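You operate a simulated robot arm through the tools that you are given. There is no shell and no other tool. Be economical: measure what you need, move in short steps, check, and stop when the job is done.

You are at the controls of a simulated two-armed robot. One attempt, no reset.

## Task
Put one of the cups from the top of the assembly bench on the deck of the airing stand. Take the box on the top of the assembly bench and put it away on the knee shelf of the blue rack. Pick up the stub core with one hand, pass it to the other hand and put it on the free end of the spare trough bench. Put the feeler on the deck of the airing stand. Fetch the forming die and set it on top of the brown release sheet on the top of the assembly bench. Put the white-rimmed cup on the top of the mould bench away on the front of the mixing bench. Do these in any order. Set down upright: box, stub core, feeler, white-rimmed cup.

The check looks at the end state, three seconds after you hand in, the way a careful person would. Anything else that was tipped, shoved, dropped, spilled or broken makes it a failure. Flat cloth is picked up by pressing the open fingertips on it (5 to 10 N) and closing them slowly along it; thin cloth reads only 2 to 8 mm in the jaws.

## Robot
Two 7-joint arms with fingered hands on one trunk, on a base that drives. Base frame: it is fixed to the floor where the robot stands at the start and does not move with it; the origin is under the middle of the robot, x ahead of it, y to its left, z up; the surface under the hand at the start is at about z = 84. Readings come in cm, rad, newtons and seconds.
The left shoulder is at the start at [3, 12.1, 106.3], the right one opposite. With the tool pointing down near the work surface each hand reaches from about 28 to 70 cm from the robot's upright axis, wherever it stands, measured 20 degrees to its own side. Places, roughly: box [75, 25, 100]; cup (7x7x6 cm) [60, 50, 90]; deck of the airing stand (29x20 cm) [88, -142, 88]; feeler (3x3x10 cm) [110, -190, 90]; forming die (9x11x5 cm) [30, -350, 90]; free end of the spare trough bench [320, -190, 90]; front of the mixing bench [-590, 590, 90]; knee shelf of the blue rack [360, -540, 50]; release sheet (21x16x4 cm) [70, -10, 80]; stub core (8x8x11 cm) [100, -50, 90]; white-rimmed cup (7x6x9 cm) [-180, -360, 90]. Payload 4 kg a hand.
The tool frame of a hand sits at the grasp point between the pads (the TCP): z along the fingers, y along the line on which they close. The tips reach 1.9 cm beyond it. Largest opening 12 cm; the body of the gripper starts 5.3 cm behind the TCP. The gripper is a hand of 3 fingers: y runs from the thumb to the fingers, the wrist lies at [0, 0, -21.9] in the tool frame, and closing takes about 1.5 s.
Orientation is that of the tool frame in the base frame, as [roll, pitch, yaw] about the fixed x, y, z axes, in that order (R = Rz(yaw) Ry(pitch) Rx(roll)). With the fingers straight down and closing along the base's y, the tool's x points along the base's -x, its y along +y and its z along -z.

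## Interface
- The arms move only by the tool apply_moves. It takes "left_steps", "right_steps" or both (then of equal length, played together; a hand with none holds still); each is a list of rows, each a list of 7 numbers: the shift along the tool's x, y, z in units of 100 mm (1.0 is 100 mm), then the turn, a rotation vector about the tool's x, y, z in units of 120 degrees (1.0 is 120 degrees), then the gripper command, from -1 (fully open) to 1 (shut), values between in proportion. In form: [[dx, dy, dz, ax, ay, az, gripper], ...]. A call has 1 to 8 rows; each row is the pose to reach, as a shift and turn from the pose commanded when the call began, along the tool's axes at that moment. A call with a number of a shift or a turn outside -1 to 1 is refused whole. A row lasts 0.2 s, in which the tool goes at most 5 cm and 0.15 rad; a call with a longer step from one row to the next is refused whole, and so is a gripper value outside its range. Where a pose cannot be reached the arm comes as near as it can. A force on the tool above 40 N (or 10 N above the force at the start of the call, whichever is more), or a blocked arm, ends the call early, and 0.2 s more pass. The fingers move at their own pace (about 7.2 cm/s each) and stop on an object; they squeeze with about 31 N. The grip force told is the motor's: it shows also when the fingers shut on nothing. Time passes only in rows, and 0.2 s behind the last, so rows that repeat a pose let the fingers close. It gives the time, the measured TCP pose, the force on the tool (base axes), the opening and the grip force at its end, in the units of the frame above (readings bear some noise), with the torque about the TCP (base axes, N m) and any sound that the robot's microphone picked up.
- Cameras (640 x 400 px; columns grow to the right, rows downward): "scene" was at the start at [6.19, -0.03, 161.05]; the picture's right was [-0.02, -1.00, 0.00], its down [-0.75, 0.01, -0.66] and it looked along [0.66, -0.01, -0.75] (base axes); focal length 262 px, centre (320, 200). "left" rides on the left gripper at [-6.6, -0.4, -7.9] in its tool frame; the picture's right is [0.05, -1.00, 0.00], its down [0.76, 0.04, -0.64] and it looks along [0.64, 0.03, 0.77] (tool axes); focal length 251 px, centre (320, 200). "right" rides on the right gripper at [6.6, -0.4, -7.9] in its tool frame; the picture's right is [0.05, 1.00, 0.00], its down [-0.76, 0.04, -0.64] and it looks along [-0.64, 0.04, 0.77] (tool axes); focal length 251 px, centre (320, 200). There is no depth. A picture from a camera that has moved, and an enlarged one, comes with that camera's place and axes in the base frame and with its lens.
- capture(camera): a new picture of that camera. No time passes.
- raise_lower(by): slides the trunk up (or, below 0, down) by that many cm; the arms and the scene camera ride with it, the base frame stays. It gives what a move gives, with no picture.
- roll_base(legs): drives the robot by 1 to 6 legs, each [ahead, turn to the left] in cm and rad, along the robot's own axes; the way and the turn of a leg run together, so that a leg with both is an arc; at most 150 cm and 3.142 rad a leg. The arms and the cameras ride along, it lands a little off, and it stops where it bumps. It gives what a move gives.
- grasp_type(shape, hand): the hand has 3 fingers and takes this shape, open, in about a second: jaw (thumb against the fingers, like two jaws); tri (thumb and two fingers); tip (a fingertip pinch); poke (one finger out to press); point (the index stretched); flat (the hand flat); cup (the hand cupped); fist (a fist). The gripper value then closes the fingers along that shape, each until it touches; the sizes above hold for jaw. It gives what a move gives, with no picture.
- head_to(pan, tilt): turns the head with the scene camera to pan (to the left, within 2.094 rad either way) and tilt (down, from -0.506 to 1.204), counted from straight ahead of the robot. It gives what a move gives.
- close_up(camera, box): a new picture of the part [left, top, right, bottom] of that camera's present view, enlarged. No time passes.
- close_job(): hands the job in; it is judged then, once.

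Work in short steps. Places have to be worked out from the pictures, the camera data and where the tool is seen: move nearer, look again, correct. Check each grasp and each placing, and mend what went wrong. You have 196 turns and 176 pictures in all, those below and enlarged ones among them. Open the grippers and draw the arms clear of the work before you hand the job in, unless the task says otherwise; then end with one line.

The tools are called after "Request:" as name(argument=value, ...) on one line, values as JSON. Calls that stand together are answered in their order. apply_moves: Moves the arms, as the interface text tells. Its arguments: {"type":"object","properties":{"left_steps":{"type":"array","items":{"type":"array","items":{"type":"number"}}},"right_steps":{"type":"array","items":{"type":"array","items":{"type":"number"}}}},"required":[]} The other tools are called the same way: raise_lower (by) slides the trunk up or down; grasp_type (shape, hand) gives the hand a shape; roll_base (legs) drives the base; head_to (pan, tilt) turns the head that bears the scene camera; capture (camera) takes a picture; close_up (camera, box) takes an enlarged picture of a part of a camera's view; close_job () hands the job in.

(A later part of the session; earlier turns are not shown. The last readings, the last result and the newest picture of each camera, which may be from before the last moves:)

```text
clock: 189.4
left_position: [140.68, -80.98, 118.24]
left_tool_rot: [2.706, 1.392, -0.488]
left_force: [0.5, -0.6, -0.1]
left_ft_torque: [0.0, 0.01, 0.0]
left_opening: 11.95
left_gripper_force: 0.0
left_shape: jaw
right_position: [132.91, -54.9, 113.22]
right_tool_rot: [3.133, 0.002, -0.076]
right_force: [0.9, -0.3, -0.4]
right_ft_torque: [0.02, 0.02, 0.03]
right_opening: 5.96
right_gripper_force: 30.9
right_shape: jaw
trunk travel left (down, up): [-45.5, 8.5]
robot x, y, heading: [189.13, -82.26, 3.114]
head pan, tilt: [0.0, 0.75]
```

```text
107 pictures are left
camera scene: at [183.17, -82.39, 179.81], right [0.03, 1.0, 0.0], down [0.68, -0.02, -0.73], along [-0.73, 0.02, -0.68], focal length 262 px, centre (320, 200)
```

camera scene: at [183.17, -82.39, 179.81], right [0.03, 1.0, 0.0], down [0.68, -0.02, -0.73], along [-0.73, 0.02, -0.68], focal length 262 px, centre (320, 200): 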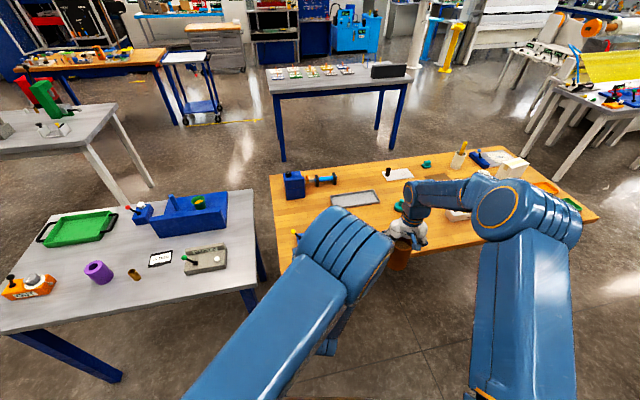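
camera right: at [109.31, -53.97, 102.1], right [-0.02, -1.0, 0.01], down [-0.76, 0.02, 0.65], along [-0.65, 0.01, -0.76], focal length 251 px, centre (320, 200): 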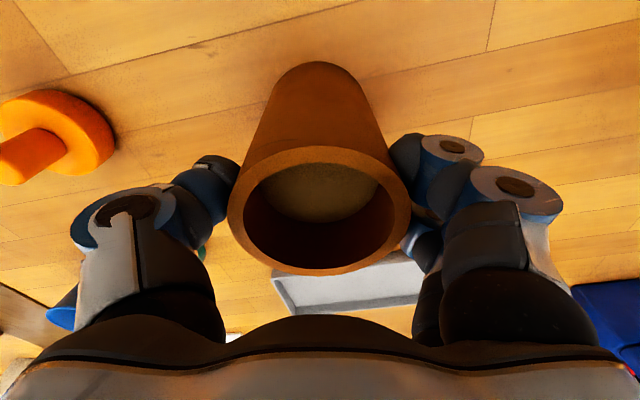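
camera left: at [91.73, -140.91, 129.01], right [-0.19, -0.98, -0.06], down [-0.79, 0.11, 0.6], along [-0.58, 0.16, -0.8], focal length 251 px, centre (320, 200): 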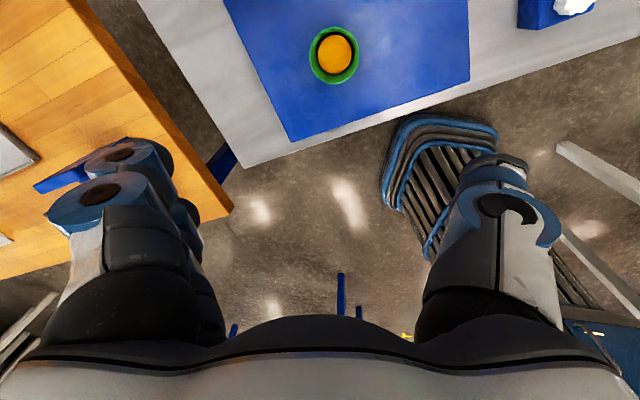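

Left hand now points forward, slightly down. Next I bring the core to about (127,-74) with the right hand yawed 35° (to separate the cameras), and lower the left hand to pre-grasp behind it.

Request:
apply_moves(right_steps=[[-0.05, 0.25, 0, 0, 0, -0.06, 1], [-0.1, 0.5, 0, 0, 0, -0.12, 1], [-0.15, 0.75, 0, 0, 0, -0.18, 1], [-0.2, 0.95, 0, 0, 0, -0.24, 1], [-0.21, 0.99, 0, 0, 0, -0.29, 1], [-0.21, 0.99, 0, 0, 0, -0.29, 1]])

Request:
apply_moves(right_steps=[[-0.25, 0.23, 0, 0, 0, 0, 1], [-0.5, 0.46, 0, 0, 0, 0, 1], [-0.75, 0.69, 0, 0, 0, 0, 1], [-0.75, 0.69, 0, 0, 0, 0, 1]])

Request:
apply_moves(left_steps=[[0.2, -0.18, 0.03, 0, 0, -0.01, -1], [0.4, -0.36, 0.06, 0, 0, -0.02, -1], [0.6, -0.54, 0.1, 0, 0, -0.03, -1], [0.85, -0.73, 0.15, 0, 0, -0.036, -1], [0.85, -0.73, 0.15, 0, 0, -0.036, -1]])

Request:
capture(camera="left")

Request:
capture(camera="scene")

```text
clock: 190.8
left_position: [140.62, -81.01, 118.23]
left_tool_rot: [2.709, 1.389, -0.489]
left_force: [0.4, 1.0, -0.2]
left_ft_torque: [0.0, 0.03, -0.01]
left_opening: 11.99
left_gripper_force: 0.0
left_shape: jaw
right_position: [130.04, -64.85, 113.29]
right_tool_rot: [3.136, 0.006, 0.533]
right_force: [1.2, -0.3, -0.4]
right_ft_torque: [-0.01, 0.0, 0.01]
right_opening: 5.93
right_gripper_force: 30.7
right_shape: jaw
trunk travel left (down, up): [-45.5, 8.5]
robot x, y, heading: [189.0, -82.84, 3.114]
head pan, tilt: [0.0, 0.75]
```

```text
clock: 191.8
left_position: [140.67, -80.96, 118.16]
left_tool_rot: [2.706, 1.39, -0.493]
left_force: [0.2, 0.1, 0.0]
left_ft_torque: [0.0, -0.02, 0.03]
left_opening: 11.99
left_gripper_force: 0.2
left_shape: jaw
right_position: [126.98, -74.52, 113.3]
right_tool_rot: [3.137, 0.007, 0.529]
right_force: [-0.1, 0.8, -0.3]
right_ft_torque: [0.0, 0.03, 0.01]
right_opening: 5.96
right_gripper_force: 31.2
right_shape: jaw
trunk travel left (down, up): [-45.5, 8.5]
robot x, y, heading: [189.2, -82.86, 3.112]
head pan, tilt: [0.0, 0.75]
```

```text
clock: 193.0
left_position: [141.17, -74.35, 109.22]
left_tool_rot: [3.139, 1.408, -0.052]
left_force: [-0.4, 0.1, -0.2]
left_ft_torque: [-0.04, 0.04, -0.02]
left_opening: 11.98
left_gripper_force: 0.1
left_shape: jaw
right_position: [127.12, -74.56, 113.26]
right_tool_rot: [3.134, 0.008, 0.532]
right_force: [0.4, 1.1, -0.9]
right_ft_torque: [0.02, 0.01, -0.02]
right_opening: 5.95
right_gripper_force: 30.6
right_shape: jaw
trunk travel left (down, up): [-45.5, 8.5]
robot x, y, heading: [189.01, -82.7, 3.107]
head pan, tilt: [0.0, 0.75]
```

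```text
106 pictures are left
camera left: at [147.96, -74.38, 117.02], right [0.06, 1.0, -0.05], down [0.76, -0.08, -0.65], along [-0.65, 0.0, -0.76], focal length 251 px, centre (320, 200)
```

left: 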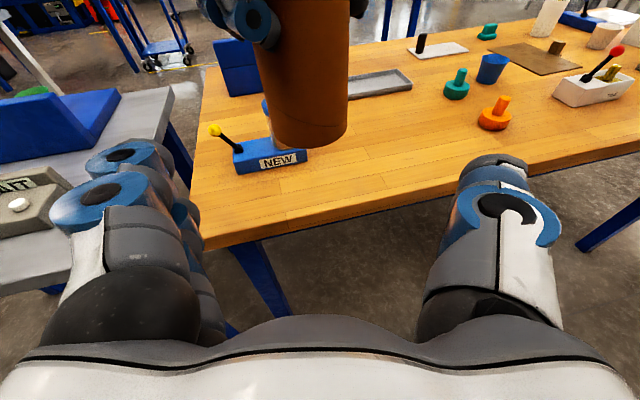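

```text
105 pictures are left
camera scene: at [183.18, -82.43, 179.81], right [0.03, 1.0, 0.0], down [0.68, -0.02, -0.73], along [-0.73, 0.02, -0.68], focal length 262 px, centre (320, 200)
```

scene: 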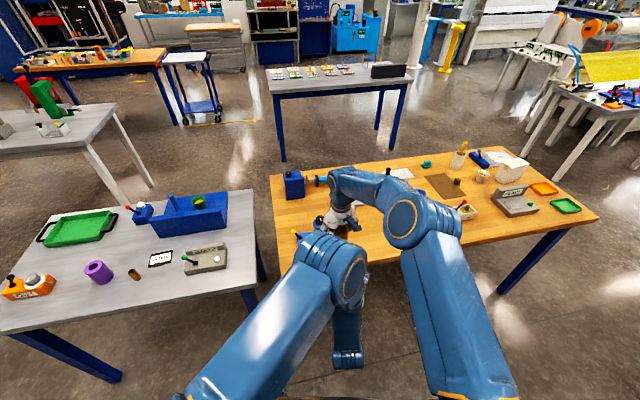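

Alignment good; core axis about (127,-75). I advance the left hand around the lower half of the core in two steps.

Request:
apply_moves(left_steps=[[-0.05, 0.05, 0.3, 0, 0, 0, -1], [-0.1, 0.1, 0.6, 0, 0, 0, -1], [-0.12, 0.13, 0.9, 0, 0, 0, -1], [-0.12, 0.13, 0.9, 0, 0, 0, -1]])

Request:
capture(camera="left")

Request:
capture(camera="right")

```text
clock: 194.0
left_position: [132.01, -75.11, 108.95]
left_tool_rot: [3.133, 1.407, -0.06]
left_force: [0.1, 0.1, 0.2]
left_ft_torque: [-0.04, -0.01, 0.02]
left_opening: 11.99
left_gripper_force: 0.0
left_shape: jaw
right_position: [127.06, -74.51, 113.3]
right_tool_rot: [3.136, 0.007, 0.532]
right_force: [-0.9, 0.3, 0.2]
right_ft_torque: [0.02, -0.01, -0.02]
right_opening: 5.96
right_gripper_force: 31.1
right_shape: jaw
trunk travel left (down, up): [-45.5, 8.5]
robot x, y, heading: [189.2, -82.37, 3.105]
head pan, tilt: [0.0, 0.75]
```

```text
104 pictures are left
camera left: at [138.85, -75.21, 116.76], right [0.06, 1.0, -0.05], down [0.76, -0.08, -0.65], along [-0.65, 0.0, -0.76], focal length 251 px, centre (320, 200)
```

left: 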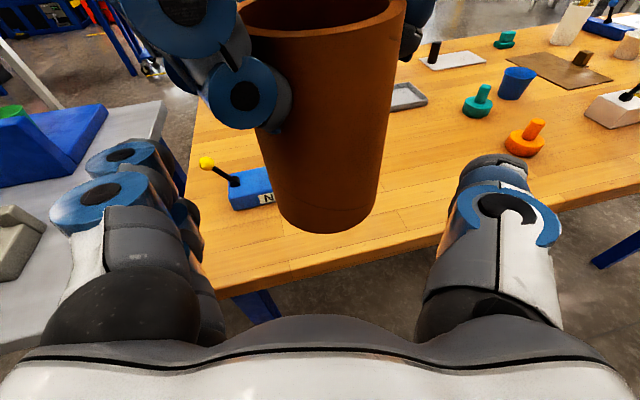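

```text
103 pictures are left
camera right: at [132.63, -70.71, 121.21], right [0.55, -0.83, 0.0], down [-0.64, -0.42, 0.65], along [-0.54, -0.36, -0.76], focal length 251 px, centre (320, 200)
```

right: 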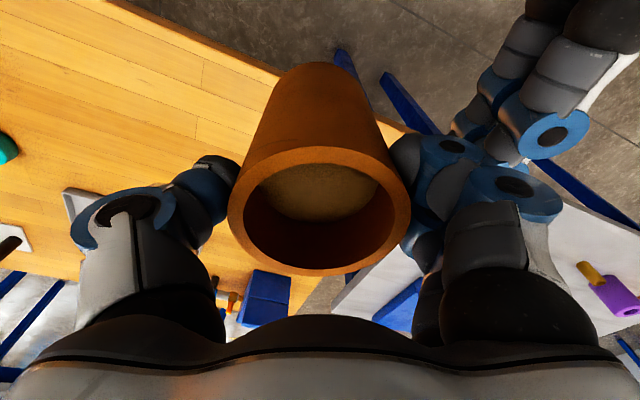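

The left hand's upper finger would meet the right fingertip, so I take it ~1.5 cm lower, advance, then close on the core.

Request:
apply_moves(left_steps=[[0.08, 0.0, 0.05, 0, 0, 0, -1], [0.08, 0.0, 0.3, 0, 0, 0, -1], [0.08, 0.0, 0.51, 0, 0, 0, -1], [0.08, 0.0, 0.51, 0, 0, 0, -1]])

Request:
capture(camera="left")

```text
clock: 195.0
left_position: [127.02, -74.9, 107.12]
left_tool_rot: [3.134, 1.407, -0.056]
left_force: [0.4, -0.1, 0.3]
left_ft_torque: [0.02, -0.02, 0.02]
left_opening: 12.0
left_gripper_force: 0.1
left_shape: jaw
right_position: [127.05, -74.54, 113.41]
right_tool_rot: [3.136, 0.006, 0.532]
right_force: [0.5, -0.2, -1.3]
right_ft_torque: [0.02, -0.01, -0.02]
right_opening: 5.97
right_gripper_force: 31.2
right_shape: jaw
trunk travel left (down, up): [-45.5, 8.5]
robot x, y, heading: [189.56, -82.4, 3.109]
head pan, tilt: [0.0, 0.75]
```

```text
102 pictures are left
camera left: at [133.78, -74.94, 115.04], right [0.06, 1.0, -0.05], down [0.76, -0.08, -0.65], along [-0.65, 0.0, -0.76], focal length 251 px, centre (320, 200)
```

left: 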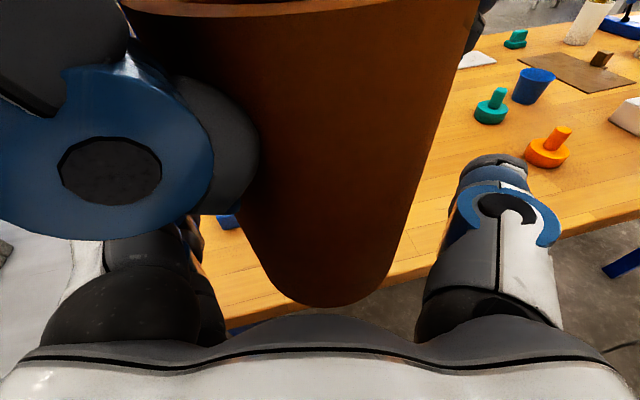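

No contact yet and well centred. Close the left hand.

Request:
apply_moves(left_steps=[[0, 0, 0, 0, 0, 0, -0.6], [0, 0, 0, 0, 0, 0, -0.3], [0, 0, 0, 0, 0, 0, 0], [0, 0, 0, 0, 0, 0, 0.3], [0, 0, 0, 0, 0, 0, 1], [0, 0, 0, 0, 0, 0, 1], [0, 0, 0, 0, 0, 0, 1]])

Request:
capture(camera="left")

```text
clock: 196.6
left_position: [127.07, -74.9, 107.15]
left_tool_rot: [3.135, 1.406, -0.056]
left_force: [-2.5, 1.8, 0.5]
left_ft_torque: [0.04, -0.04, -0.02]
left_opening: 6.44
left_gripper_force: 31.1
left_shape: jaw
right_position: [126.99, -74.51, 113.23]
right_tool_rot: [3.136, 0.007, 0.532]
right_force: [2.3, -2.6, 0.0]
right_ft_torque: [-0.1, -0.1, 0.01]
right_opening: 5.94
right_gripper_force: 30.6
right_shape: jaw
trunk travel left (down, up): [-45.5, 8.5]
robot x, y, heading: [189.32, -82.15, 3.106]
head pan, tilt: [0.0, 0.75]
```

```text
101 pictures are left
camera left: at [133.78, -74.94, 115.03], right [0.06, 1.0, -0.05], down [0.76, -0.08, -0.65], along [-0.65, 0.0, -0.76], focal length 251 px, centre (320, 200)
```

left: 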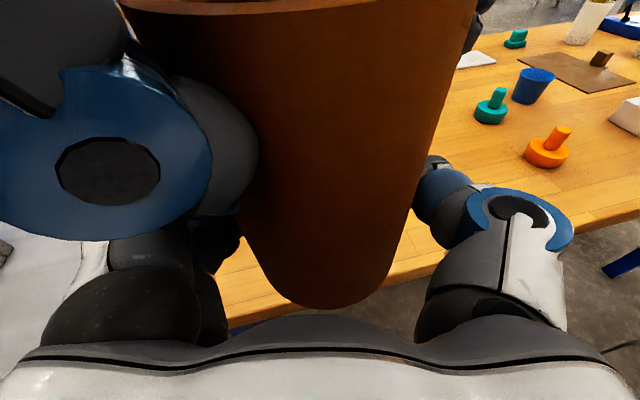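

Both hold it. Open the right hand and lift it straight off.

Request:
apply_moves(right_steps=[[0, 0, 0, 0, 0, 0, 0.2], [0, 0, 0, 0, 0, 0, -0.4], [0, 0, 0, 0, 0, 0, -0.8], [0, 0, 0, 0, 0, 0, -0.8]])

Request:
apply_moves(right_steps=[[0, 0, -0.3, 0, 0, 0, -0.8], [0, 0, -0.6, 0, 0, 0, -0.8], [0, 0, -0.9, 0, 0, 0, -0.8], [0, 0, -1.0, 0, 0, 0, -0.8]])

Request:
capture(camera="right")

Request:
capture(camera="left")

```text
clock: 197.6
left_position: [126.92, -74.91, 107.22]
left_tool_rot: [3.133, 1.408, -0.057]
left_force: [0.3, 0.8, -0.6]
left_ft_torque: [0.01, 0.01, -0.01]
left_opening: 6.44
left_gripper_force: 31.3
left_shape: jaw
right_position: [127.13, -74.49, 113.28]
right_tool_rot: [3.136, 0.005, 0.529]
right_force: [-0.4, 0.1, 0.0]
right_ft_torque: [0.01, 0.04, -0.02]
right_opening: 10.8
right_gripper_force: 0.0
right_shape: jaw
trunk travel left (down, up): [-45.5, 8.5]
robot x, y, heading: [189.34, -82.55, 3.11]
head pan, tilt: [0.0, 0.75]
```

```text
clock: 198.6
left_position: [127.05, -74.92, 107.24]
left_tool_rot: [3.135, 1.405, -0.058]
left_force: [0.0, -0.9, -0.2]
left_ft_torque: [-0.02, 0.03, 0.03]
left_opening: 6.44
left_gripper_force: 31.3
left_shape: jaw
right_position: [127.13, -74.56, 123.29]
right_tool_rot: [3.138, 0.007, 0.534]
right_force: [0.0, -0.7, -0.4]
right_ft_torque: [-0.02, -0.01, -0.02]
right_opening: 10.77
right_gripper_force: 0.1
right_shape: jaw
trunk travel left (down, up): [-45.5, 8.5]
robot x, y, heading: [189.51, -82.72, 3.111]
head pan, tilt: [0.0, 0.75]
```

```text
100 pictures are left
camera right: at [132.71, -70.64, 131.13], right [0.55, -0.83, 0.0], down [-0.64, -0.42, 0.65], along [-0.54, -0.36, -0.76], focal length 251 px, centre (320, 200)
```

right: 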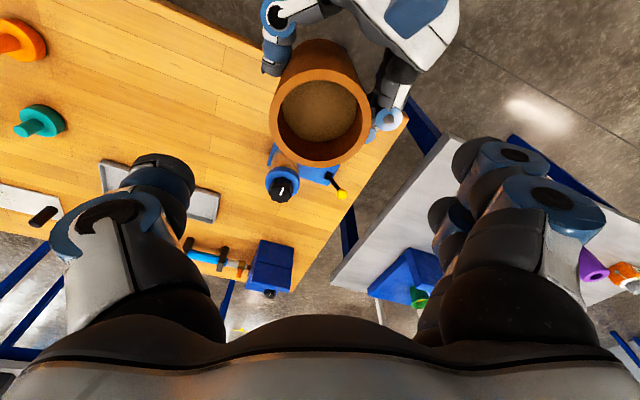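

```text
99 pictures are left
camera left: at [133.78, -74.95, 115.03], right [0.06, 1.0, -0.05], down [0.76, -0.08, -0.65], along [-0.65, 0.0, -0.76], focal length 251 px, centre (320, 200)
```

left: 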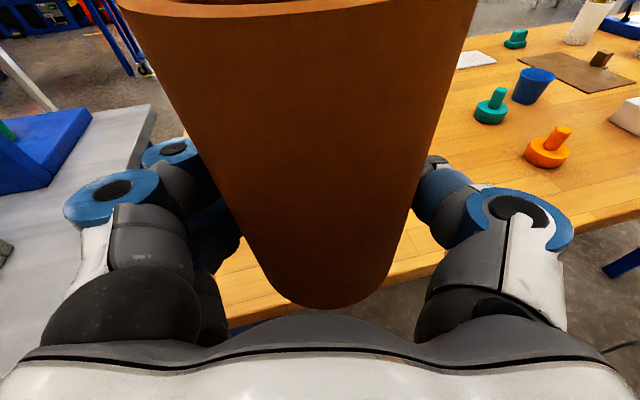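

The core is now in the left hand. I clear the right arm, raise the trunk, back off, and turn towards the spare trough bench.

Request:
apply_moves(right_steps=[[0.2, -0.3, 0, 0, 0, 0, -1], [0.4, -0.6, 0, 0, 0, 0.04, -1], [0.6, -0.9, 0, 0, 0, 0.1, -1], [0.7, -1.0, 0, 0, 0, 0.15, -1], [0.7, -1.0, 0, 0, 0, 0.2, -1]])

Request:
raise_lower(by=8)

Request:
roll_base(legs=[[-12, 0]])

Request:
roll_base(legs=[[0, 0.6]])

Request:
roll_base(legs=[[0, 0.6]])

Request:
roll_base(legs=[[0, 0.6]])

Request:
head_to(pan=0.7, tilt=0.5)

Request:
capture(camera="scene")

```text
clock: 199.8
left_position: [126.91, -75.15, 107.13]
left_tool_rot: [3.137, 1.408, -0.054]
left_force: [-0.2, -1.5, -0.2]
left_ft_torque: [-0.01, 0.01, -0.03]
left_opening: 6.47
left_gripper_force: 31.2
left_shape: jaw
right_position: [127.99, -62.16, 123.29]
right_tool_rot: [3.135, 0.004, 0.109]
right_force: [-0.5, 0.0, -0.4]
right_ft_torque: [0.0, 0.04, 0.02]
right_opening: 11.97
right_gripper_force: 0.1
right_shape: jaw
trunk travel left (down, up): [-45.5, 8.5]
robot x, y, heading: [189.14, -82.48, 3.109]
head pan, tilt: [0.0, 0.75]
```

```text
clock: 200.9
left_position: [126.95, -74.95, 115.21]
left_tool_rot: [3.133, 1.406, -0.058]
left_force: [0.3, 0.5, -0.6]
left_ft_torque: [-0.02, 0.02, 0.0]
left_opening: 6.46
left_gripper_force: 30.5
left_shape: jaw
right_position: [127.91, -62.13, 131.23]
right_tool_rot: [3.135, 0.004, 0.112]
right_force: [-0.2, -0.2, -0.7]
right_ft_torque: [-0.01, -0.01, -0.02]
right_opening: 11.97
right_gripper_force: 0.1
right_shape: jaw
trunk travel left (down, up): [-53.5, 0.5]
robot x, y, heading: [189.32, -82.58, 3.112]
head pan, tilt: [0.0, 0.75]
```

```text
clock: 202.2
left_position: [139.02, -75.07, 115.17]
left_tool_rot: [3.135, 1.407, -0.06]
left_force: [0.5, 0.4, -0.4]
left_ft_torque: [0.0, -0.03, -0.01]
left_opening: 6.46
left_gripper_force: 31.1
left_shape: jaw
right_position: [139.82, -62.21, 131.2]
right_tool_rot: [3.133, 0.005, 0.11]
right_force: [0.3, 0.3, 0.3]
right_ft_torque: [-0.03, 0.03, 0.01]
right_opening: 11.99
right_gripper_force: 0.1
right_shape: jaw
trunk travel left (down, up): [-53.5, 0.5]
robot x, y, heading: [200.88, -82.86, 3.113]
head pan, tilt: [0.0, 0.75]
```

```text
clock: 204.2
left_position: [145.96, -111.63, 115.26]
left_tool_rot: [3.131, 1.409, 0.541]
left_force: [-0.5, -1.0, -0.9]
left_ft_torque: [0.02, 0.01, -0.01]
left_opening: 6.43
left_gripper_force: 31.6
left_shape: jaw
right_position: [139.31, -100.36, 131.44]
right_tool_rot: [3.135, 0.004, 0.71]
right_force: [-0.7, -1.0, 0.7]
right_ft_torque: [0.01, 0.02, 0.0]
right_opening: 11.99
right_gripper_force: 0.2
right_shape: jaw
trunk travel left (down, up): [-53.5, 0.5]
robot x, y, heading: [198.75, -78.24, -2.572]
head pan, tilt: [0.0, 0.75]
```

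```text
clock: 206.2
left_position: [172.73, -135.46, 115.15]
left_tool_rot: [3.128, 1.407, 1.119]
left_force: [-0.6, 0.4, 0.3]
left_ft_torque: [0.03, -0.01, 0.01]
left_opening: 6.43
left_gripper_force: 30.4
left_shape: jaw
right_position: [161.09, -129.83, 131.24]
right_tool_rot: [3.134, 0.003, 1.296]
right_force: [-0.1, 0.0, 0.5]
right_ft_torque: [-0.02, -0.02, 0.0]
right_opening: 12.01
right_gripper_force: 0.0
right_shape: jaw
trunk travel left (down, up): [-53.5, 0.5]
robot x, y, heading: [193.94, -76.49, -1.985]
head pan, tilt: [0.0, 0.75]
```

```text
clock: 208.3
left_position: [209.99, -137.11, 115.25]
left_tool_rot: [3.133, 1.409, 1.73]
left_force: [0.0, -0.1, -0.5]
left_ft_torque: [-0.01, 0.03, 0.0]
left_opening: 6.41
left_gripper_force: 30.8
left_shape: jaw
right_position: [197.23, -138.81, 131.35]
right_tool_rot: [3.134, 0.005, 1.9]
right_force: [-0.1, -0.1, 0.6]
right_ft_torque: [0.01, 0.0, 0.02]
right_opening: 11.99
right_gripper_force: 0.0
right_shape: jaw
trunk travel left (down, up): [-53.5, 0.5]
robot x, y, heading: [189.02, -77.64, -1.398]
head pan, tilt: [0.0, 0.75]
```

```text
clock: 209.3
left_position: [209.7, -137.12, 115.26]
left_tool_rot: [3.116, 1.407, 1.714]
left_force: [0.5, -0.7, -0.1]
left_ft_torque: [-0.01, 0.01, 0.04]
left_opening: 6.42
left_gripper_force: 31.7
left_shape: jaw
right_position: [196.85, -138.88, 131.25]
right_tool_rot: [3.133, 0.005, 1.898]
right_force: [-0.5, 0.6, 0.7]
right_ft_torque: [0.02, -0.03, 0.0]
right_opening: 12.0
right_gripper_force: 0.0
right_shape: jaw
trunk travel left (down, up): [-53.5, 0.5]
robot x, y, heading: [189.0, -77.38, -1.397]
head pan, tilt: [0.7, 0.499]
```

```text
98 pictures are left
camera scene: at [195.42, -81.56, 190.02], right [-0.64, -0.77, 0.0], down [-0.37, 0.31, -0.88], along [0.67, -0.56, -0.48], focal length 262 px, centre (320, 200)
```

scene: 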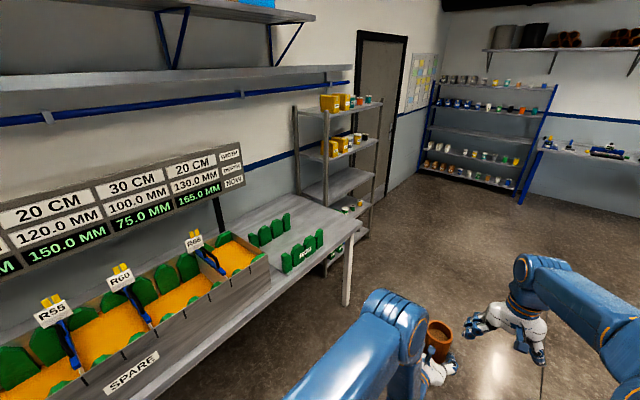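

Request:
close_up(camera="scene", box=[220, 170, 380, 290])

```text
3.33 times, centred on (300, 230) of scene
camera zoom: at [195.42, -81.56, 190.02], right [-0.64, -0.77, 0.0], down [-0.37, 0.31, -0.88], along [0.67, -0.56, -0.48], focal length 873 px, centre (387, 100)
```

zoom: 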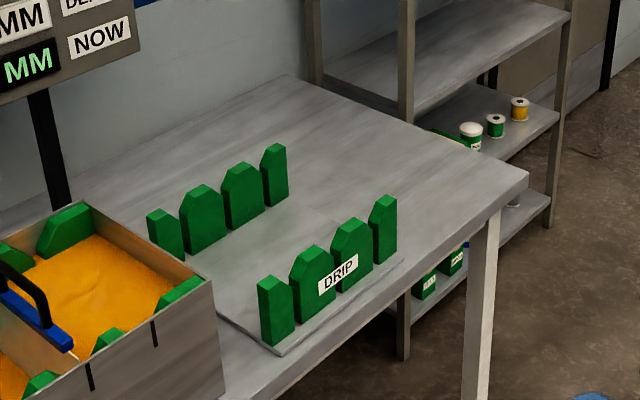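

I identify the free strip at the right end of the trough bench (front-right corner ≈(296,-205), front edge heading ≈0.2). I drive ahead 148 cm and turn to face it.

Request:
roll_base(legs=[[148, 0]])

Request:
roll_base(legs=[[0, 0.53]])

Request:
roll_base(legs=[[0, 0.53]])

Request:
roll_base(legs=[[0, 0.53]])

Request:
head_to(pan=0.0, tilt=0.7)

Request:
capture(camera="scene")

```text
clock: 216.8
left_position: [236.32, -284.67, 115.21]
left_tool_rot: [3.129, 1.407, 1.73]
left_force: [0.1, -0.8, -0.4]
left_ft_torque: [0.04, -0.02, -0.02]
left_opening: 6.41
left_gripper_force: 31.1
left_shape: jaw
right_position: [223.59, -286.66, 131.19]
right_tool_rot: [3.135, 0.006, 1.903]
right_force: [0.1, -0.2, 0.2]
right_ft_torque: [0.01, 0.0, 0.02]
right_opening: 12.01
right_gripper_force: 0.1
right_shape: jaw
trunk travel left (down, up): [-53.5, 0.5]
robot x, y, heading: [215.38, -225.24, -1.395]
head pan, tilt: [0.7, 0.499]
```

```text
clock: 218.7
left_position: [263.43, -265.85, 115.23]
left_tool_rot: [3.134, 1.407, 2.258]
left_force: [-0.2, -0.2, -0.7]
left_ft_torque: [-0.01, 0.03, 0.0]
left_opening: 6.38
left_gripper_force: 30.9
left_shape: jaw
right_position: [253.21, -273.81, 131.31]
right_tool_rot: [3.137, 0.003, 2.431]
right_force: [-0.7, -0.9, 0.4]
right_ft_torque: [0.0, 0.04, 0.01]
right_opening: 12.0
right_gripper_force: 0.1
right_shape: jaw
trunk travel left (down, up): [-53.5, 0.5]
robot x, y, heading: [211.84, -227.86, -0.864]
head pan, tilt: [0.7, 0.499]
```

```text
clock: 220.4
left_position: [274.53, -240.23, 115.2]
left_tool_rot: [3.135, 1.408, 2.705]
left_force: [-0.6, -0.4, -0.6]
left_ft_torque: [0.0, -0.02, 0.02]
left_opening: 6.35
left_gripper_force: 31.3
left_shape: jaw
right_position: [268.98, -252.09, 131.3]
right_tool_rot: [3.134, 0.006, 2.871]
right_force: [-0.5, 1.2, 0.5]
right_ft_torque: [-0.03, 0.01, -0.03]
right_opening: 12.03
right_gripper_force: 0.2
right_shape: jaw
trunk travel left (down, up): [-53.5, 0.5]
robot x, y, heading: [209.98, -231.37, -0.414]
head pan, tilt: [0.7, 0.499]
stopped in leg 1: the robot was blocked; the commanded pose is now the measured one
```

```text
clock: 221.7
left_position: [274.31, -221.7, 115.09]
left_tool_rot: [3.137, 1.405, 3.006]
left_force: [-0.2, -0.2, -1.1]
left_ft_torque: [0.01, 0.02, -0.03]
left_opening: 6.4
left_gripper_force: 31.4
left_shape: jaw
right_position: [272.2, -234.43, 131.15]
right_tool_rot: [3.137, -0.002, -3.108]
right_force: [-0.1, 0.7, 0.3]
right_ft_torque: [-0.03, 0.04, 0.04]
right_opening: 12.01
right_gripper_force: 0.1
right_shape: jaw
trunk travel left (down, up): [-53.5, 0.5]
robot x, y, heading: [209.77, -233.68, -0.126]
head pan, tilt: [0.7, 0.499]
stopped in leg 1: the robot was blocked; the commanded pose is now the measured one
```

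```text
clock: 222.8
left_position: [274.14, -221.71, 115.2]
left_tool_rot: [3.135, 1.403, 3.006]
left_force: [-0.3, 0.9, -1.1]
left_ft_torque: [-0.02, 0.02, -0.03]
left_opening: 6.35
left_gripper_force: 30.9
left_shape: jaw
right_position: [272.22, -234.42, 131.11]
right_tool_rot: [3.137, -0.003, -3.108]
right_force: [0.2, 0.0, 0.4]
right_ft_torque: [0.02, 0.02, 0.02]
right_opening: 11.99
right_gripper_force: 0.1
right_shape: jaw
trunk travel left (down, up): [-53.5, 0.5]
robot x, y, heading: [210.0, -234.16, -0.12]
head pan, tilt: [0.0, 0.7]
```

```text
96 pictures are left
camera scene: at [216.7, -234.73, 188.23], right [-0.12, -0.99, 0.0], down [-0.64, 0.08, -0.76], along [0.76, -0.09, -0.64], focal length 262 px, centre (320, 200)
```

scene: 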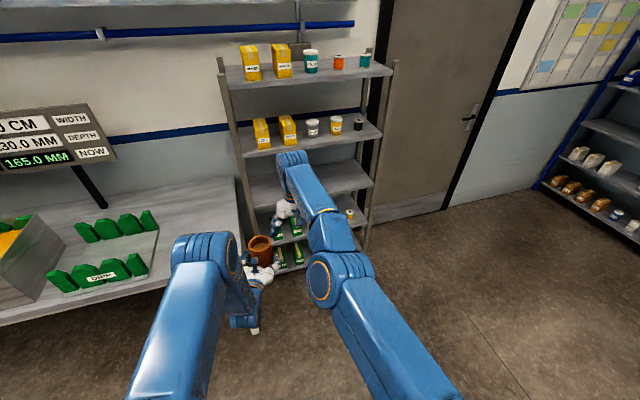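

Request:
roll_base(legs=[[0, 0.32]])

Request:
head_to(pan=0.3, tilt=0.8)

Request:
capture(camera="scene")

Request:
capture(camera="left")

Request:
capture(camera="right")

```text
clock: 223.9
left_position: [271.83, -212.85, 115.15]
left_tool_rot: [-3.14, 1.407, -3.125]
left_force: [-0.2, 0.3, -0.9]
left_ft_torque: [0.0, -0.01, 0.06]
left_opening: 6.36
left_gripper_force: 31.1
left_shape: jaw
right_position: [271.74, -226.04, 131.54]
right_tool_rot: [3.133, 0.007, -2.973]
right_force: [0.7, -0.1, -0.3]
right_ft_torque: [-0.02, -0.01, -0.01]
right_opening: 11.98
right_gripper_force: 0.0
right_shape: jaw
trunk travel left (down, up): [-53.5, 0.5]
robot x, y, heading: [209.91, -235.31, 0.014]
head pan, tilt: [0.0, 0.7]
stopped in leg 1: the robot was blocked; the commanded pose is now the measured one
```

```text
clock: 224.7
left_position: [271.79, -212.98, 115.28]
left_tool_rot: [3.138, 1.407, -3.135]
left_force: [0.5, -0.2, -1.2]
left_ft_torque: [0.06, 0.04, 0.04]
left_opening: 6.41
left_gripper_force: 30.6
left_shape: jaw
right_position: [271.8, -226.22, 131.61]
right_tool_rot: [3.133, 0.008, -2.968]
right_force: [0.3, 0.5, -0.1]
right_ft_torque: [0.03, -0.01, 0.03]
right_opening: 12.02
right_gripper_force: 0.2
right_shape: jaw
trunk travel left (down, up): [-53.5, 0.5]
robot x, y, heading: [209.93, -235.18, 0.018]
head pan, tilt: [0.3, 0.799]
```

```text
95 pictures are left
camera scene: at [215.92, -232.72, 187.41], right [0.31, -0.95, 0.0], down [-0.68, -0.22, -0.7], along [0.66, 0.22, -0.72], focal length 262 px, centre (320, 200)
```

scene: 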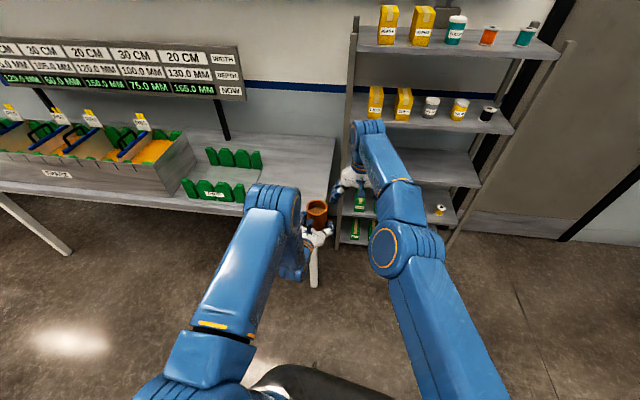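

```text
94 pictures are left
camera left: at [265.15, -213.53, 123.04], right [0.0, -1.0, -0.05], down [-0.76, 0.03, -0.65], along [0.65, 0.04, -0.76], focal length 251 px, centre (320, 200)
```

left: 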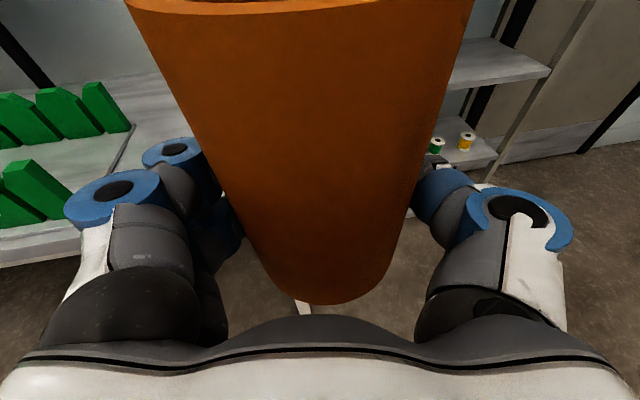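

```text
93 pictures are left
camera right: at [265.33, -227.61, 139.44], right [-0.22, 0.97, 0.01], down [0.74, 0.16, 0.65], along [0.63, 0.15, -0.76], focal length 251 px, centre (320, 200)
```

right: 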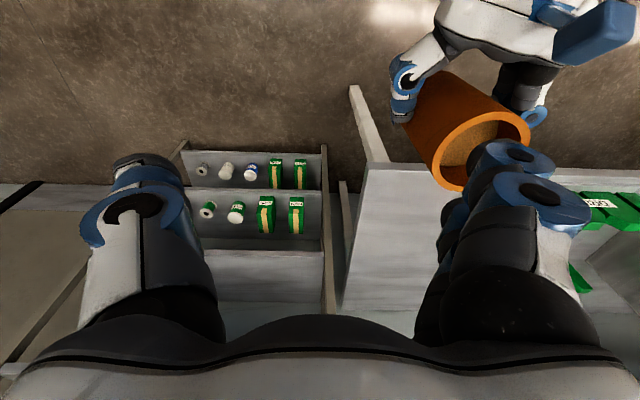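

I clear the right hand further right, then finish the turn.

Request:
apply_moves(right_steps=[[0.1, -0.35, 0, 0, 0, 0, -1], [0.2, -0.7, 0, 0, 0, 0, -1], [0.3, -1.0, 0, 0, 0, 0, -1]])

Request:
apply_moves(right_steps=[[0.1, -0.35, 0, 0, 0, 0, -1], [0.2, -0.7, 0, 0, 0, 0, -1], [0.3, -1.0, 0, 0, 0, 0, -1]])

Request:
roll_base(legs=[[0, 0.17]])

Request:
roll_base(legs=[[18, 0]])

Request:
capture(camera="scene")

```text
clock: 225.5
left_position: [271.77, -212.99, 115.24]
left_tool_rot: [3.135, 1.406, -3.133]
left_force: [0.2, -0.9, -0.9]
left_ft_torque: [0.03, -0.02, 0.01]
left_opening: 6.38
left_gripper_force: 30.7
left_shape: jaw
right_position: [274.83, -235.4, 131.78]
right_tool_rot: [3.133, 0.004, -2.971]
right_force: [0.8, 0.3, -0.2]
right_ft_torque: [0.0, -0.02, 0.01]
right_opening: 11.99
right_gripper_force: 0.1
right_shape: jaw
right hand out of reach, approached as far as the arm can: row 1, 2, 3
trunk travel left (down, up): [-53.5, 0.5]
robot x, y, heading: [209.57, -234.98, 0.02]
head pan, tilt: [0.3, 0.799]
```

```text
clock: 226.3
left_position: [271.79, -213.02, 115.12]
left_tool_rot: [3.136, 1.407, -3.134]
left_force: [-0.1, -0.7, -0.9]
left_ft_torque: [-0.02, 0.01, 0.03]
left_opening: 6.39
left_gripper_force: 30.9
left_shape: jaw
right_position: [276.76, -245.48, 131.96]
right_tool_rot: [3.132, 0.005, -2.97]
right_force: [0.0, 0.7, -0.2]
right_ft_torque: [0.01, 0.01, 0.0]
right_opening: 12.0
right_gripper_force: 0.1
right_shape: jaw
right hand out of reach, approached as far as the arm can: row 1, 2, 3
trunk travel left (down, up): [-53.5, 0.5]
robot x, y, heading: [209.98, -234.98, 0.02]
head pan, tilt: [0.3, 0.799]
```

```text
clock: 227.5
left_position: [267.04, -202.8, 115.24]
left_tool_rot: [-3.14, 1.405, -2.952]
left_force: [0.7, -0.4, -0.3]
left_ft_torque: [0.02, 0.02, -0.01]
left_opening: 6.38
left_gripper_force: 30.8
left_shape: jaw
right_position: [277.71, -233.94, 132.3]
right_tool_rot: [3.133, 0.015, -2.799]
right_force: [-0.9, -0.1, -1.1]
right_ft_torque: [0.02, 0.02, -0.01]
right_opening: 12.0
right_gripper_force: 0.1
right_shape: jaw
trunk travel left (down, up): [-53.5, 0.5]
robot x, y, heading: [210.25, -236.74, 0.185]
head pan, tilt: [0.3, 0.799]
stopped in leg 1: the robot was blocked; the commanded pose is now the measured one
```

```text
clock: 229.0
left_position: [284.47, -199.17, 115.29]
left_tool_rot: [3.14, 1.406, -2.949]
left_force: [-0.9, 0.2, -1.1]
left_ft_torque: [0.0, 0.03, -0.01]
left_opening: 6.38
left_gripper_force: 30.7
left_shape: jaw
right_position: [295.33, -230.12, 132.43]
right_tool_rot: [3.134, 0.014, -2.796]
right_force: [0.0, 0.4, -0.2]
right_ft_torque: [0.02, 0.0, -0.01]
right_opening: 12.02
right_gripper_force: 0.1
right_shape: jaw
trunk travel left (down, up): [-53.5, 0.5]
robot x, y, heading: [227.86, -233.36, 0.189]
head pan, tilt: [0.3, 0.799]
```

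```text
92 pictures are left
camera scene: at [233.36, -229.96, 187.41], right [0.47, -0.88, 0.0], down [-0.63, -0.34, -0.7], along [0.61, 0.33, -0.72], focal length 262 px, centre (320, 200)
```

scene: 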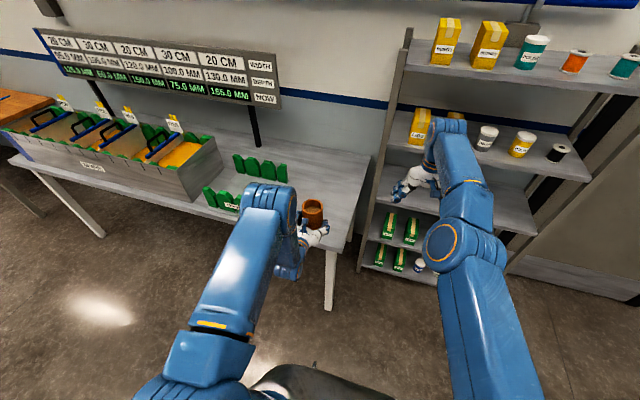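

The right hand is near the shelving; I retract it before going forward.

Request:
apply_moves(right_steps=[[0.3, 0, 0, 0, 0, 0, -1], [0.6, 0, 0, 0, 0, 0, -1], [0.9, 0, 0, 0, 0, 0, -1], [1.0, 0, 0, 0, 0, 0, -1]])

Request:
apply_moves(right_steps=[[0.3, 0, 0, 0, 0, 0, -1], [0.6, 0, 0, 0, 0, 0, -1], [0.9, 0, 0, 0, 0, 0, -1], [1.0, 0, 0, 0, 0, 0, -1]])

```text
clock: 230.0
left_position: [284.55, -199.15, 115.28]
left_tool_rot: [3.141, 1.406, -2.948]
left_force: [-1.0, 0.5, -1.6]
left_ft_torque: [-0.02, 0.04, 0.0]
left_opening: 6.4
left_gripper_force: 30.5
left_shape: jaw
right_position: [294.98, -230.51, 132.47]
right_tool_rot: [3.132, 0.012, -2.794]
right_force: [-0.7, -0.7, -0.3]
right_ft_torque: [0.0, 0.0, 0.0]
right_opening: 12.02
right_gripper_force: 0.0
right_shape: jaw
right hand out of reach, approached as far as the arm can: row 1, 2, 3, 4
trunk travel left (down, up): [-53.5, 0.5]
robot x, y, heading: [227.81, -233.17, 0.195]
head pan, tilt: [0.3, 0.799]
```

```text
clock: 231.0
left_position: [284.69, -199.16, 115.09]
left_tool_rot: [3.141, 1.406, -2.948]
left_force: [0.1, 0.6, -1.1]
left_ft_torque: [0.02, 0.04, 0.0]
left_opening: 6.36
left_gripper_force: 30.8
left_shape: jaw
right_position: [295.13, -230.66, 133.16]
right_tool_rot: [3.133, 0.011, -2.794]
right_force: [-0.4, 0.0, -0.6]
right_ft_torque: [-0.02, -0.01, 0.0]
right_opening: 12.0
right_gripper_force: 0.1
right_shape: jaw
right hand out of reach, approached as far as the arm can: row 1, 2, 3, 4
trunk travel left (down, up): [-53.5, 0.5]
robot x, y, heading: [228.12, -233.6, 0.186]
head pan, tilt: [0.3, 0.799]
```

The right arm is stretched straight. I try pitching its tool forward (relieving the wrist) while retracting.

Request:
apply_moves(right_steps=[[0, 0, 0, 0, -0.06, 0, -1], [0, 0, 0, 0, -0.12, 0, -1], [0, 0, 0, 0, -0.18, 0, -1], [0, 0, 0, 0, -0.24, 0, -1], [0, 0, 0, 0, -0.3, 0, -1], [0, 0, 0, 0, -0.3, 0, -1]])

Request:
apply_moves(right_steps=[[0.1, 0, -0.1, 0, 0, 0, -1], [0.2, 0, -0.2, 0, 0, 0, -1], [0.3, 0, -0.3, 0, 0, 0, -1], [0.4, 0, -0.4, 0, 0, 0, -1], [0.5, 0, -0.5, 0, 0, 0, -1]])

```text
clock: 232.4
left_position: [284.7, -199.27, 115.18]
left_tool_rot: [3.14, 1.406, -2.951]
left_force: [0.2, 0.1, -0.6]
left_ft_torque: [0.0, -0.02, -0.04]
left_opening: 6.38
left_gripper_force: 30.6
left_shape: jaw
right_position: [307.8, -227.54, 134.47]
right_tool_rot: [3.129, 0.643, -2.802]
right_force: [0.1, 0.3, -0.3]
right_ft_torque: [0.02, 0.04, 0.04]
right_opening: 12.0
right_gripper_force: 0.0
right_shape: jaw
right hand out of reach, approached as far as the arm can: row 1, 2, 3, 4, 5, 6
trunk travel left (down, up): [-53.5, 0.5]
robot x, y, heading: [227.77, -233.34, 0.189]
head pan, tilt: [0.3, 0.799]
```

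```text
clock: 233.6
left_position: [284.49, -199.36, 115.25]
left_tool_rot: [3.136, 1.405, -2.953]
left_force: [0.4, 0.4, -0.4]
left_ft_torque: [-0.01, 0.02, -0.01]
left_opening: 6.39
left_gripper_force: 31.5
left_shape: jaw
right_position: [305.69, -229.26, 135.66]
right_tool_rot: [-3.125, 0.647, -2.814]
right_force: [-0.7, 0.1, 0.8]
right_ft_torque: [0.03, 0.01, 0.03]
right_opening: 11.98
right_gripper_force: 0.0
right_shape: jaw
right hand out of reach, approached as far as the arm can: row 1, 2, 3, 4, 5
trunk travel left (down, up): [-53.5, 0.5]
robot x, y, heading: [227.95, -233.54, 0.189]
head pan, tilt: [0.3, 0.799]
```

Request:
apply_moves(right_steps=[[0.2, 0, -0.3, 0, 0, 0, -1], [0.4, 0, -0.6, 0, 0, 0, -1], [0.5, 0, -0.9, 0, 0, 0, -1], [0.5, 0, -1.0, 0, 0, 0, -1], [0.5, 0, -1.0, 0, 0, 0, -1], [0.5, 0, -1.0, 0, 0, 0, -1]])

Request:
apply_moves(right_steps=[[0.2, 0, -0.3, 0, 0, 0, -1], [0.4, 0, -0.6, 0, 0, 0, -1], [0.5, 0, -0.9, 0, 0, 0, -1], [0.5, 0, -1.0, 0, 0, 0, -1], [0.5, 0, -1.0, 0, 0, 0, -1], [0.5, 0, -1.0, 0, 0, 0, -1]])

```text
clock: 235.0
left_position: [284.63, -199.13, 115.26]
left_tool_rot: [3.141, 1.405, -2.947]
left_force: [-0.5, 0.0, -1.1]
left_ft_torque: [0.03, 0.01, -0.01]
left_opening: 6.4
left_gripper_force: 30.9
left_shape: jaw
right_position: [296.39, -232.4, 140.31]
right_tool_rot: [3.132, 0.642, -2.801]
right_force: [-0.2, 0.5, 0.6]
right_ft_torque: [-0.01, -0.01, -0.01]
right_opening: 12.0
right_gripper_force: 0.0
right_shape: jaw
trunk travel left (down, up): [-53.5, 0.5]
robot x, y, heading: [227.5, -233.58, 0.196]
head pan, tilt: [0.3, 0.799]
```

```text
clock: 236.4
left_position: [284.52, -199.16, 115.16]
left_tool_rot: [3.141, 1.404, -2.949]
left_force: [0.4, -0.2, -0.7]
left_ft_torque: [0.0, 0.01, 0.02]
left_opening: 6.39
left_gripper_force: 31.1
left_shape: jaw
right_position: [286.81, -235.97, 145.2]
right_tool_rot: [3.133, 0.642, -2.801]
right_force: [0.0, 0.4, 0.0]
right_ft_torque: [-0.01, 0.02, 0.01]
right_opening: 12.03
right_gripper_force: 0.0
right_shape: jaw
trunk travel left (down, up): [-53.5, 0.5]
robot x, y, heading: [228.13, -233.42, 0.191]
head pan, tilt: [0.3, 0.799]
```

Freed. Retract a bit more and restore the tool-down attitude.

Request:
apply_moves(right_steps=[[0.3, 0, -0.15, 0, 0, 0, -1], [0.6, 0, -0.3, 0, 0, 0, -1], [0.9, 0, -0.45, 0, 0, 0, -1], [0.9, 0, -0.45, 0, 0.06, 0, -1], [0.9, 0, -0.45, 0, 0.12, 0, -1], [0.9, 0, -0.45, 0, 0.18, 0, -1], [0.9, 0, -0.45, 0, 0.24, 0, -1], [0.9, 0, -0.45, 0, 0.3, 0, -1]])

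Request:
capture(camera="scene")

Request:
capture(camera="left")

```text
clock: 238.2
left_position: [284.61, -199.04, 115.06]
left_tool_rot: [-3.139, 1.404, -2.947]
left_force: [0.7, -0.2, -0.7]
left_ft_torque: [-0.03, -0.01, -0.01]
left_opening: 6.38
left_gripper_force: 31.3
left_shape: jaw
right_position: [277.74, -239.25, 143.52]
right_tool_rot: [3.132, 0.009, -2.794]
right_force: [0.2, -0.2, 0.6]
right_ft_torque: [0.0, 0.01, 0.03]
right_opening: 12.01
right_gripper_force: 0.0
right_shape: jaw
trunk travel left (down, up): [-53.5, 0.5]
robot x, y, heading: [227.85, -233.5, 0.195]
head pan, tilt: [0.3, 0.799]
```

```text
91 pictures are left
camera scene: at [233.56, -229.88, 187.4], right [0.47, -0.88, 0.0], down [-0.63, -0.34, -0.7], along [0.61, 0.33, -0.72], focal length 262 px, centre (320, 200)
```

scene: 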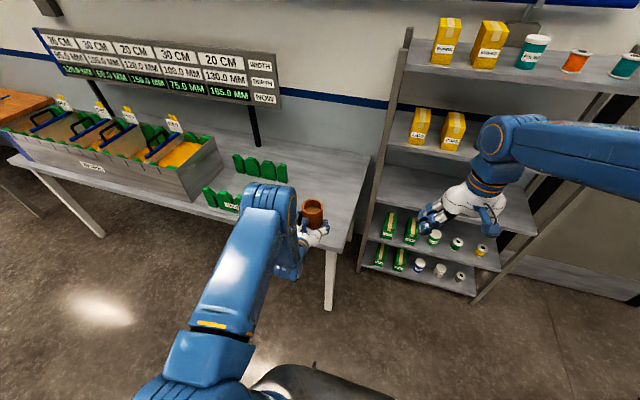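

```text
90 pictures are left
camera left: at [278.24, -200.84, 122.96], right [0.18, -0.98, -0.05], down [-0.75, -0.11, -0.65], along [0.63, 0.16, -0.76], focal length 251 px, centre (320, 200)
```

left: 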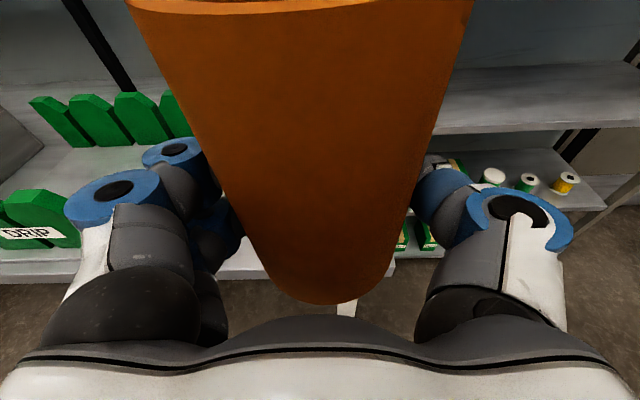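

Right arm is fine. Now forward 15 cm and 3.5 cm left to bring the core just over the front edge of the free strip.

Request:
roll_base(legs=[[15, 0]])

Request:
apply_moves(left_steps=[[0, 0.2, 0, 0, 0, 0, 1], [0, 0.35, 0, 0, 0, 0, 1]])

Request:
raise_lower(by=-15)

Request:
capture(camera="scene")

Request:
capture(camera="left")

```text
clock: 239.6
left_position: [299.2, -196.23, 115.25]
left_tool_rot: [-3.141, 1.407, -2.946]
left_force: [-0.5, -0.7, -1.3]
left_ft_torque: [0.03, 0.03, 0.0]
left_opening: 6.4
left_gripper_force: 30.9
left_shape: jaw
right_position: [292.28, -236.42, 143.68]
right_tool_rot: [3.134, 0.016, -2.792]
right_force: [-0.1, 0.2, 0.0]
right_ft_torque: [-0.01, -0.02, 0.03]
right_opening: 12.02
right_gripper_force: 0.1
right_shape: jaw
trunk travel left (down, up): [-53.5, 0.5]
robot x, y, heading: [242.7, -230.52, 0.197]
head pan, tilt: [0.3, 0.799]
```

```text
clock: 240.2
left_position: [298.73, -192.74, 115.17]
left_tool_rot: [-3.137, 1.407, -2.942]
left_force: [-0.3, 0.5, -0.8]
left_ft_torque: [0.04, 0.02, 0.02]
left_opening: 6.39
left_gripper_force: 30.8
left_shape: jaw
right_position: [292.46, -236.18, 143.62]
right_tool_rot: [3.133, 0.014, -2.791]
right_force: [-0.8, 0.6, 0.5]
right_ft_torque: [-0.01, -0.03, -0.02]
right_opening: 11.99
right_gripper_force: 0.1
right_shape: jaw
trunk travel left (down, up): [-53.5, 0.5]
robot x, y, heading: [243.0, -230.54, 0.195]
head pan, tilt: [0.3, 0.799]
```

```text
clock: 241.9
left_position: [298.79, -192.73, 100.24]
left_tool_rot: [-3.14, 1.404, -2.947]
left_force: [-1.0, 0.3, -0.5]
left_ft_torque: [0.01, -0.02, -0.01]
left_opening: 6.37
left_gripper_force: 31.1
left_shape: jaw
right_position: [292.65, -236.3, 128.61]
right_tool_rot: [3.132, 0.012, -2.793]
right_force: [-0.4, -0.3, 0.3]
right_ft_torque: [0.0, -0.01, -0.01]
right_opening: 11.99
right_gripper_force: 0.1
right_shape: jaw
trunk travel left (down, up): [-38.5, 15.5]
robot x, y, heading: [243.03, -230.44, 0.194]
head pan, tilt: [0.3, 0.799]
```

```text
89 pictures are left
camera scene: at [248.28, -227.05, 172.42], right [0.47, -0.88, 0.0], down [-0.63, -0.34, -0.7], along [0.61, 0.33, -0.72], focal length 262 px, centre (320, 200)
```

scene: 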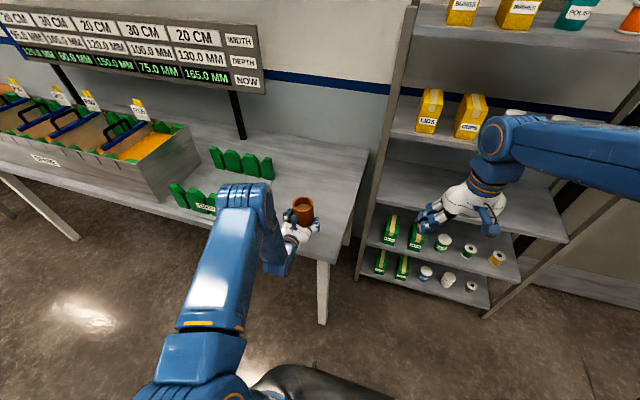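

```text
88 pictures are left
camera left: at [292.35, -194.52, 108.08], right [0.19, -0.98, -0.05], down [-0.75, -0.11, -0.65], along [0.63, 0.16, -0.76], focal length 251 px, centre (320, 200)
```

left: 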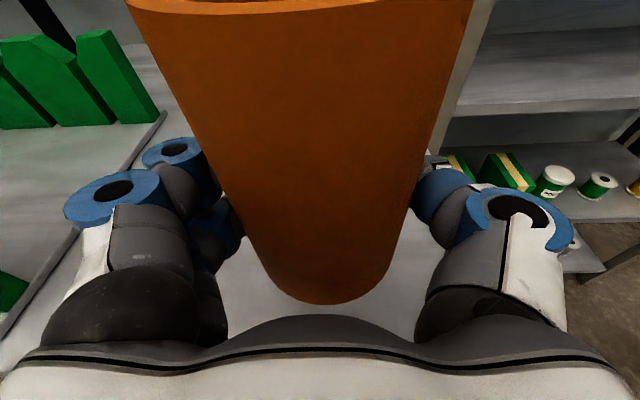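

Request:
raise_lower(by=-6)

Request:
close_up(camera="scene", box=[220, 150, 380, 270])

```text
clock: 242.9
left_position: [298.79, -192.7, 94.15]
left_tool_rot: [-3.14, 1.404, -2.946]
left_force: [-0.7, 0.1, -0.1]
left_ft_torque: [-0.02, -0.01, 0.01]
left_opening: 6.39
left_gripper_force: 31.2
left_shape: jaw
right_position: [292.49, -236.37, 122.68]
right_tool_rot: [3.133, 0.014, -2.791]
right_force: [0.1, 0.1, -0.6]
right_ft_torque: [0.0, -0.05, 0.0]
right_opening: 11.99
right_gripper_force: 0.0
right_shape: jaw
trunk travel left (down, up): [-32.5, 21.5]
robot x, y, heading: [242.62, -230.19, 0.192]
head pan, tilt: [0.3, 0.799]
```

```text
3.33 times, centred on (300, 210) of scene
camera zoom: at [248.26, -227.05, 166.42], right [0.47, -0.88, 0.0], down [-0.63, -0.34, -0.7], along [0.61, 0.33, -0.72], focal length 873 px, centre (387, 167)
```

zoom: 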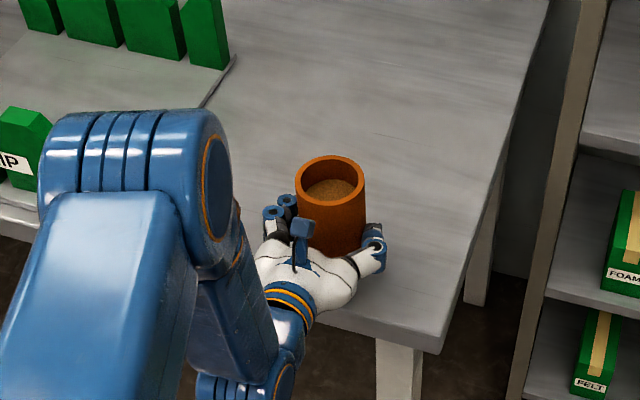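

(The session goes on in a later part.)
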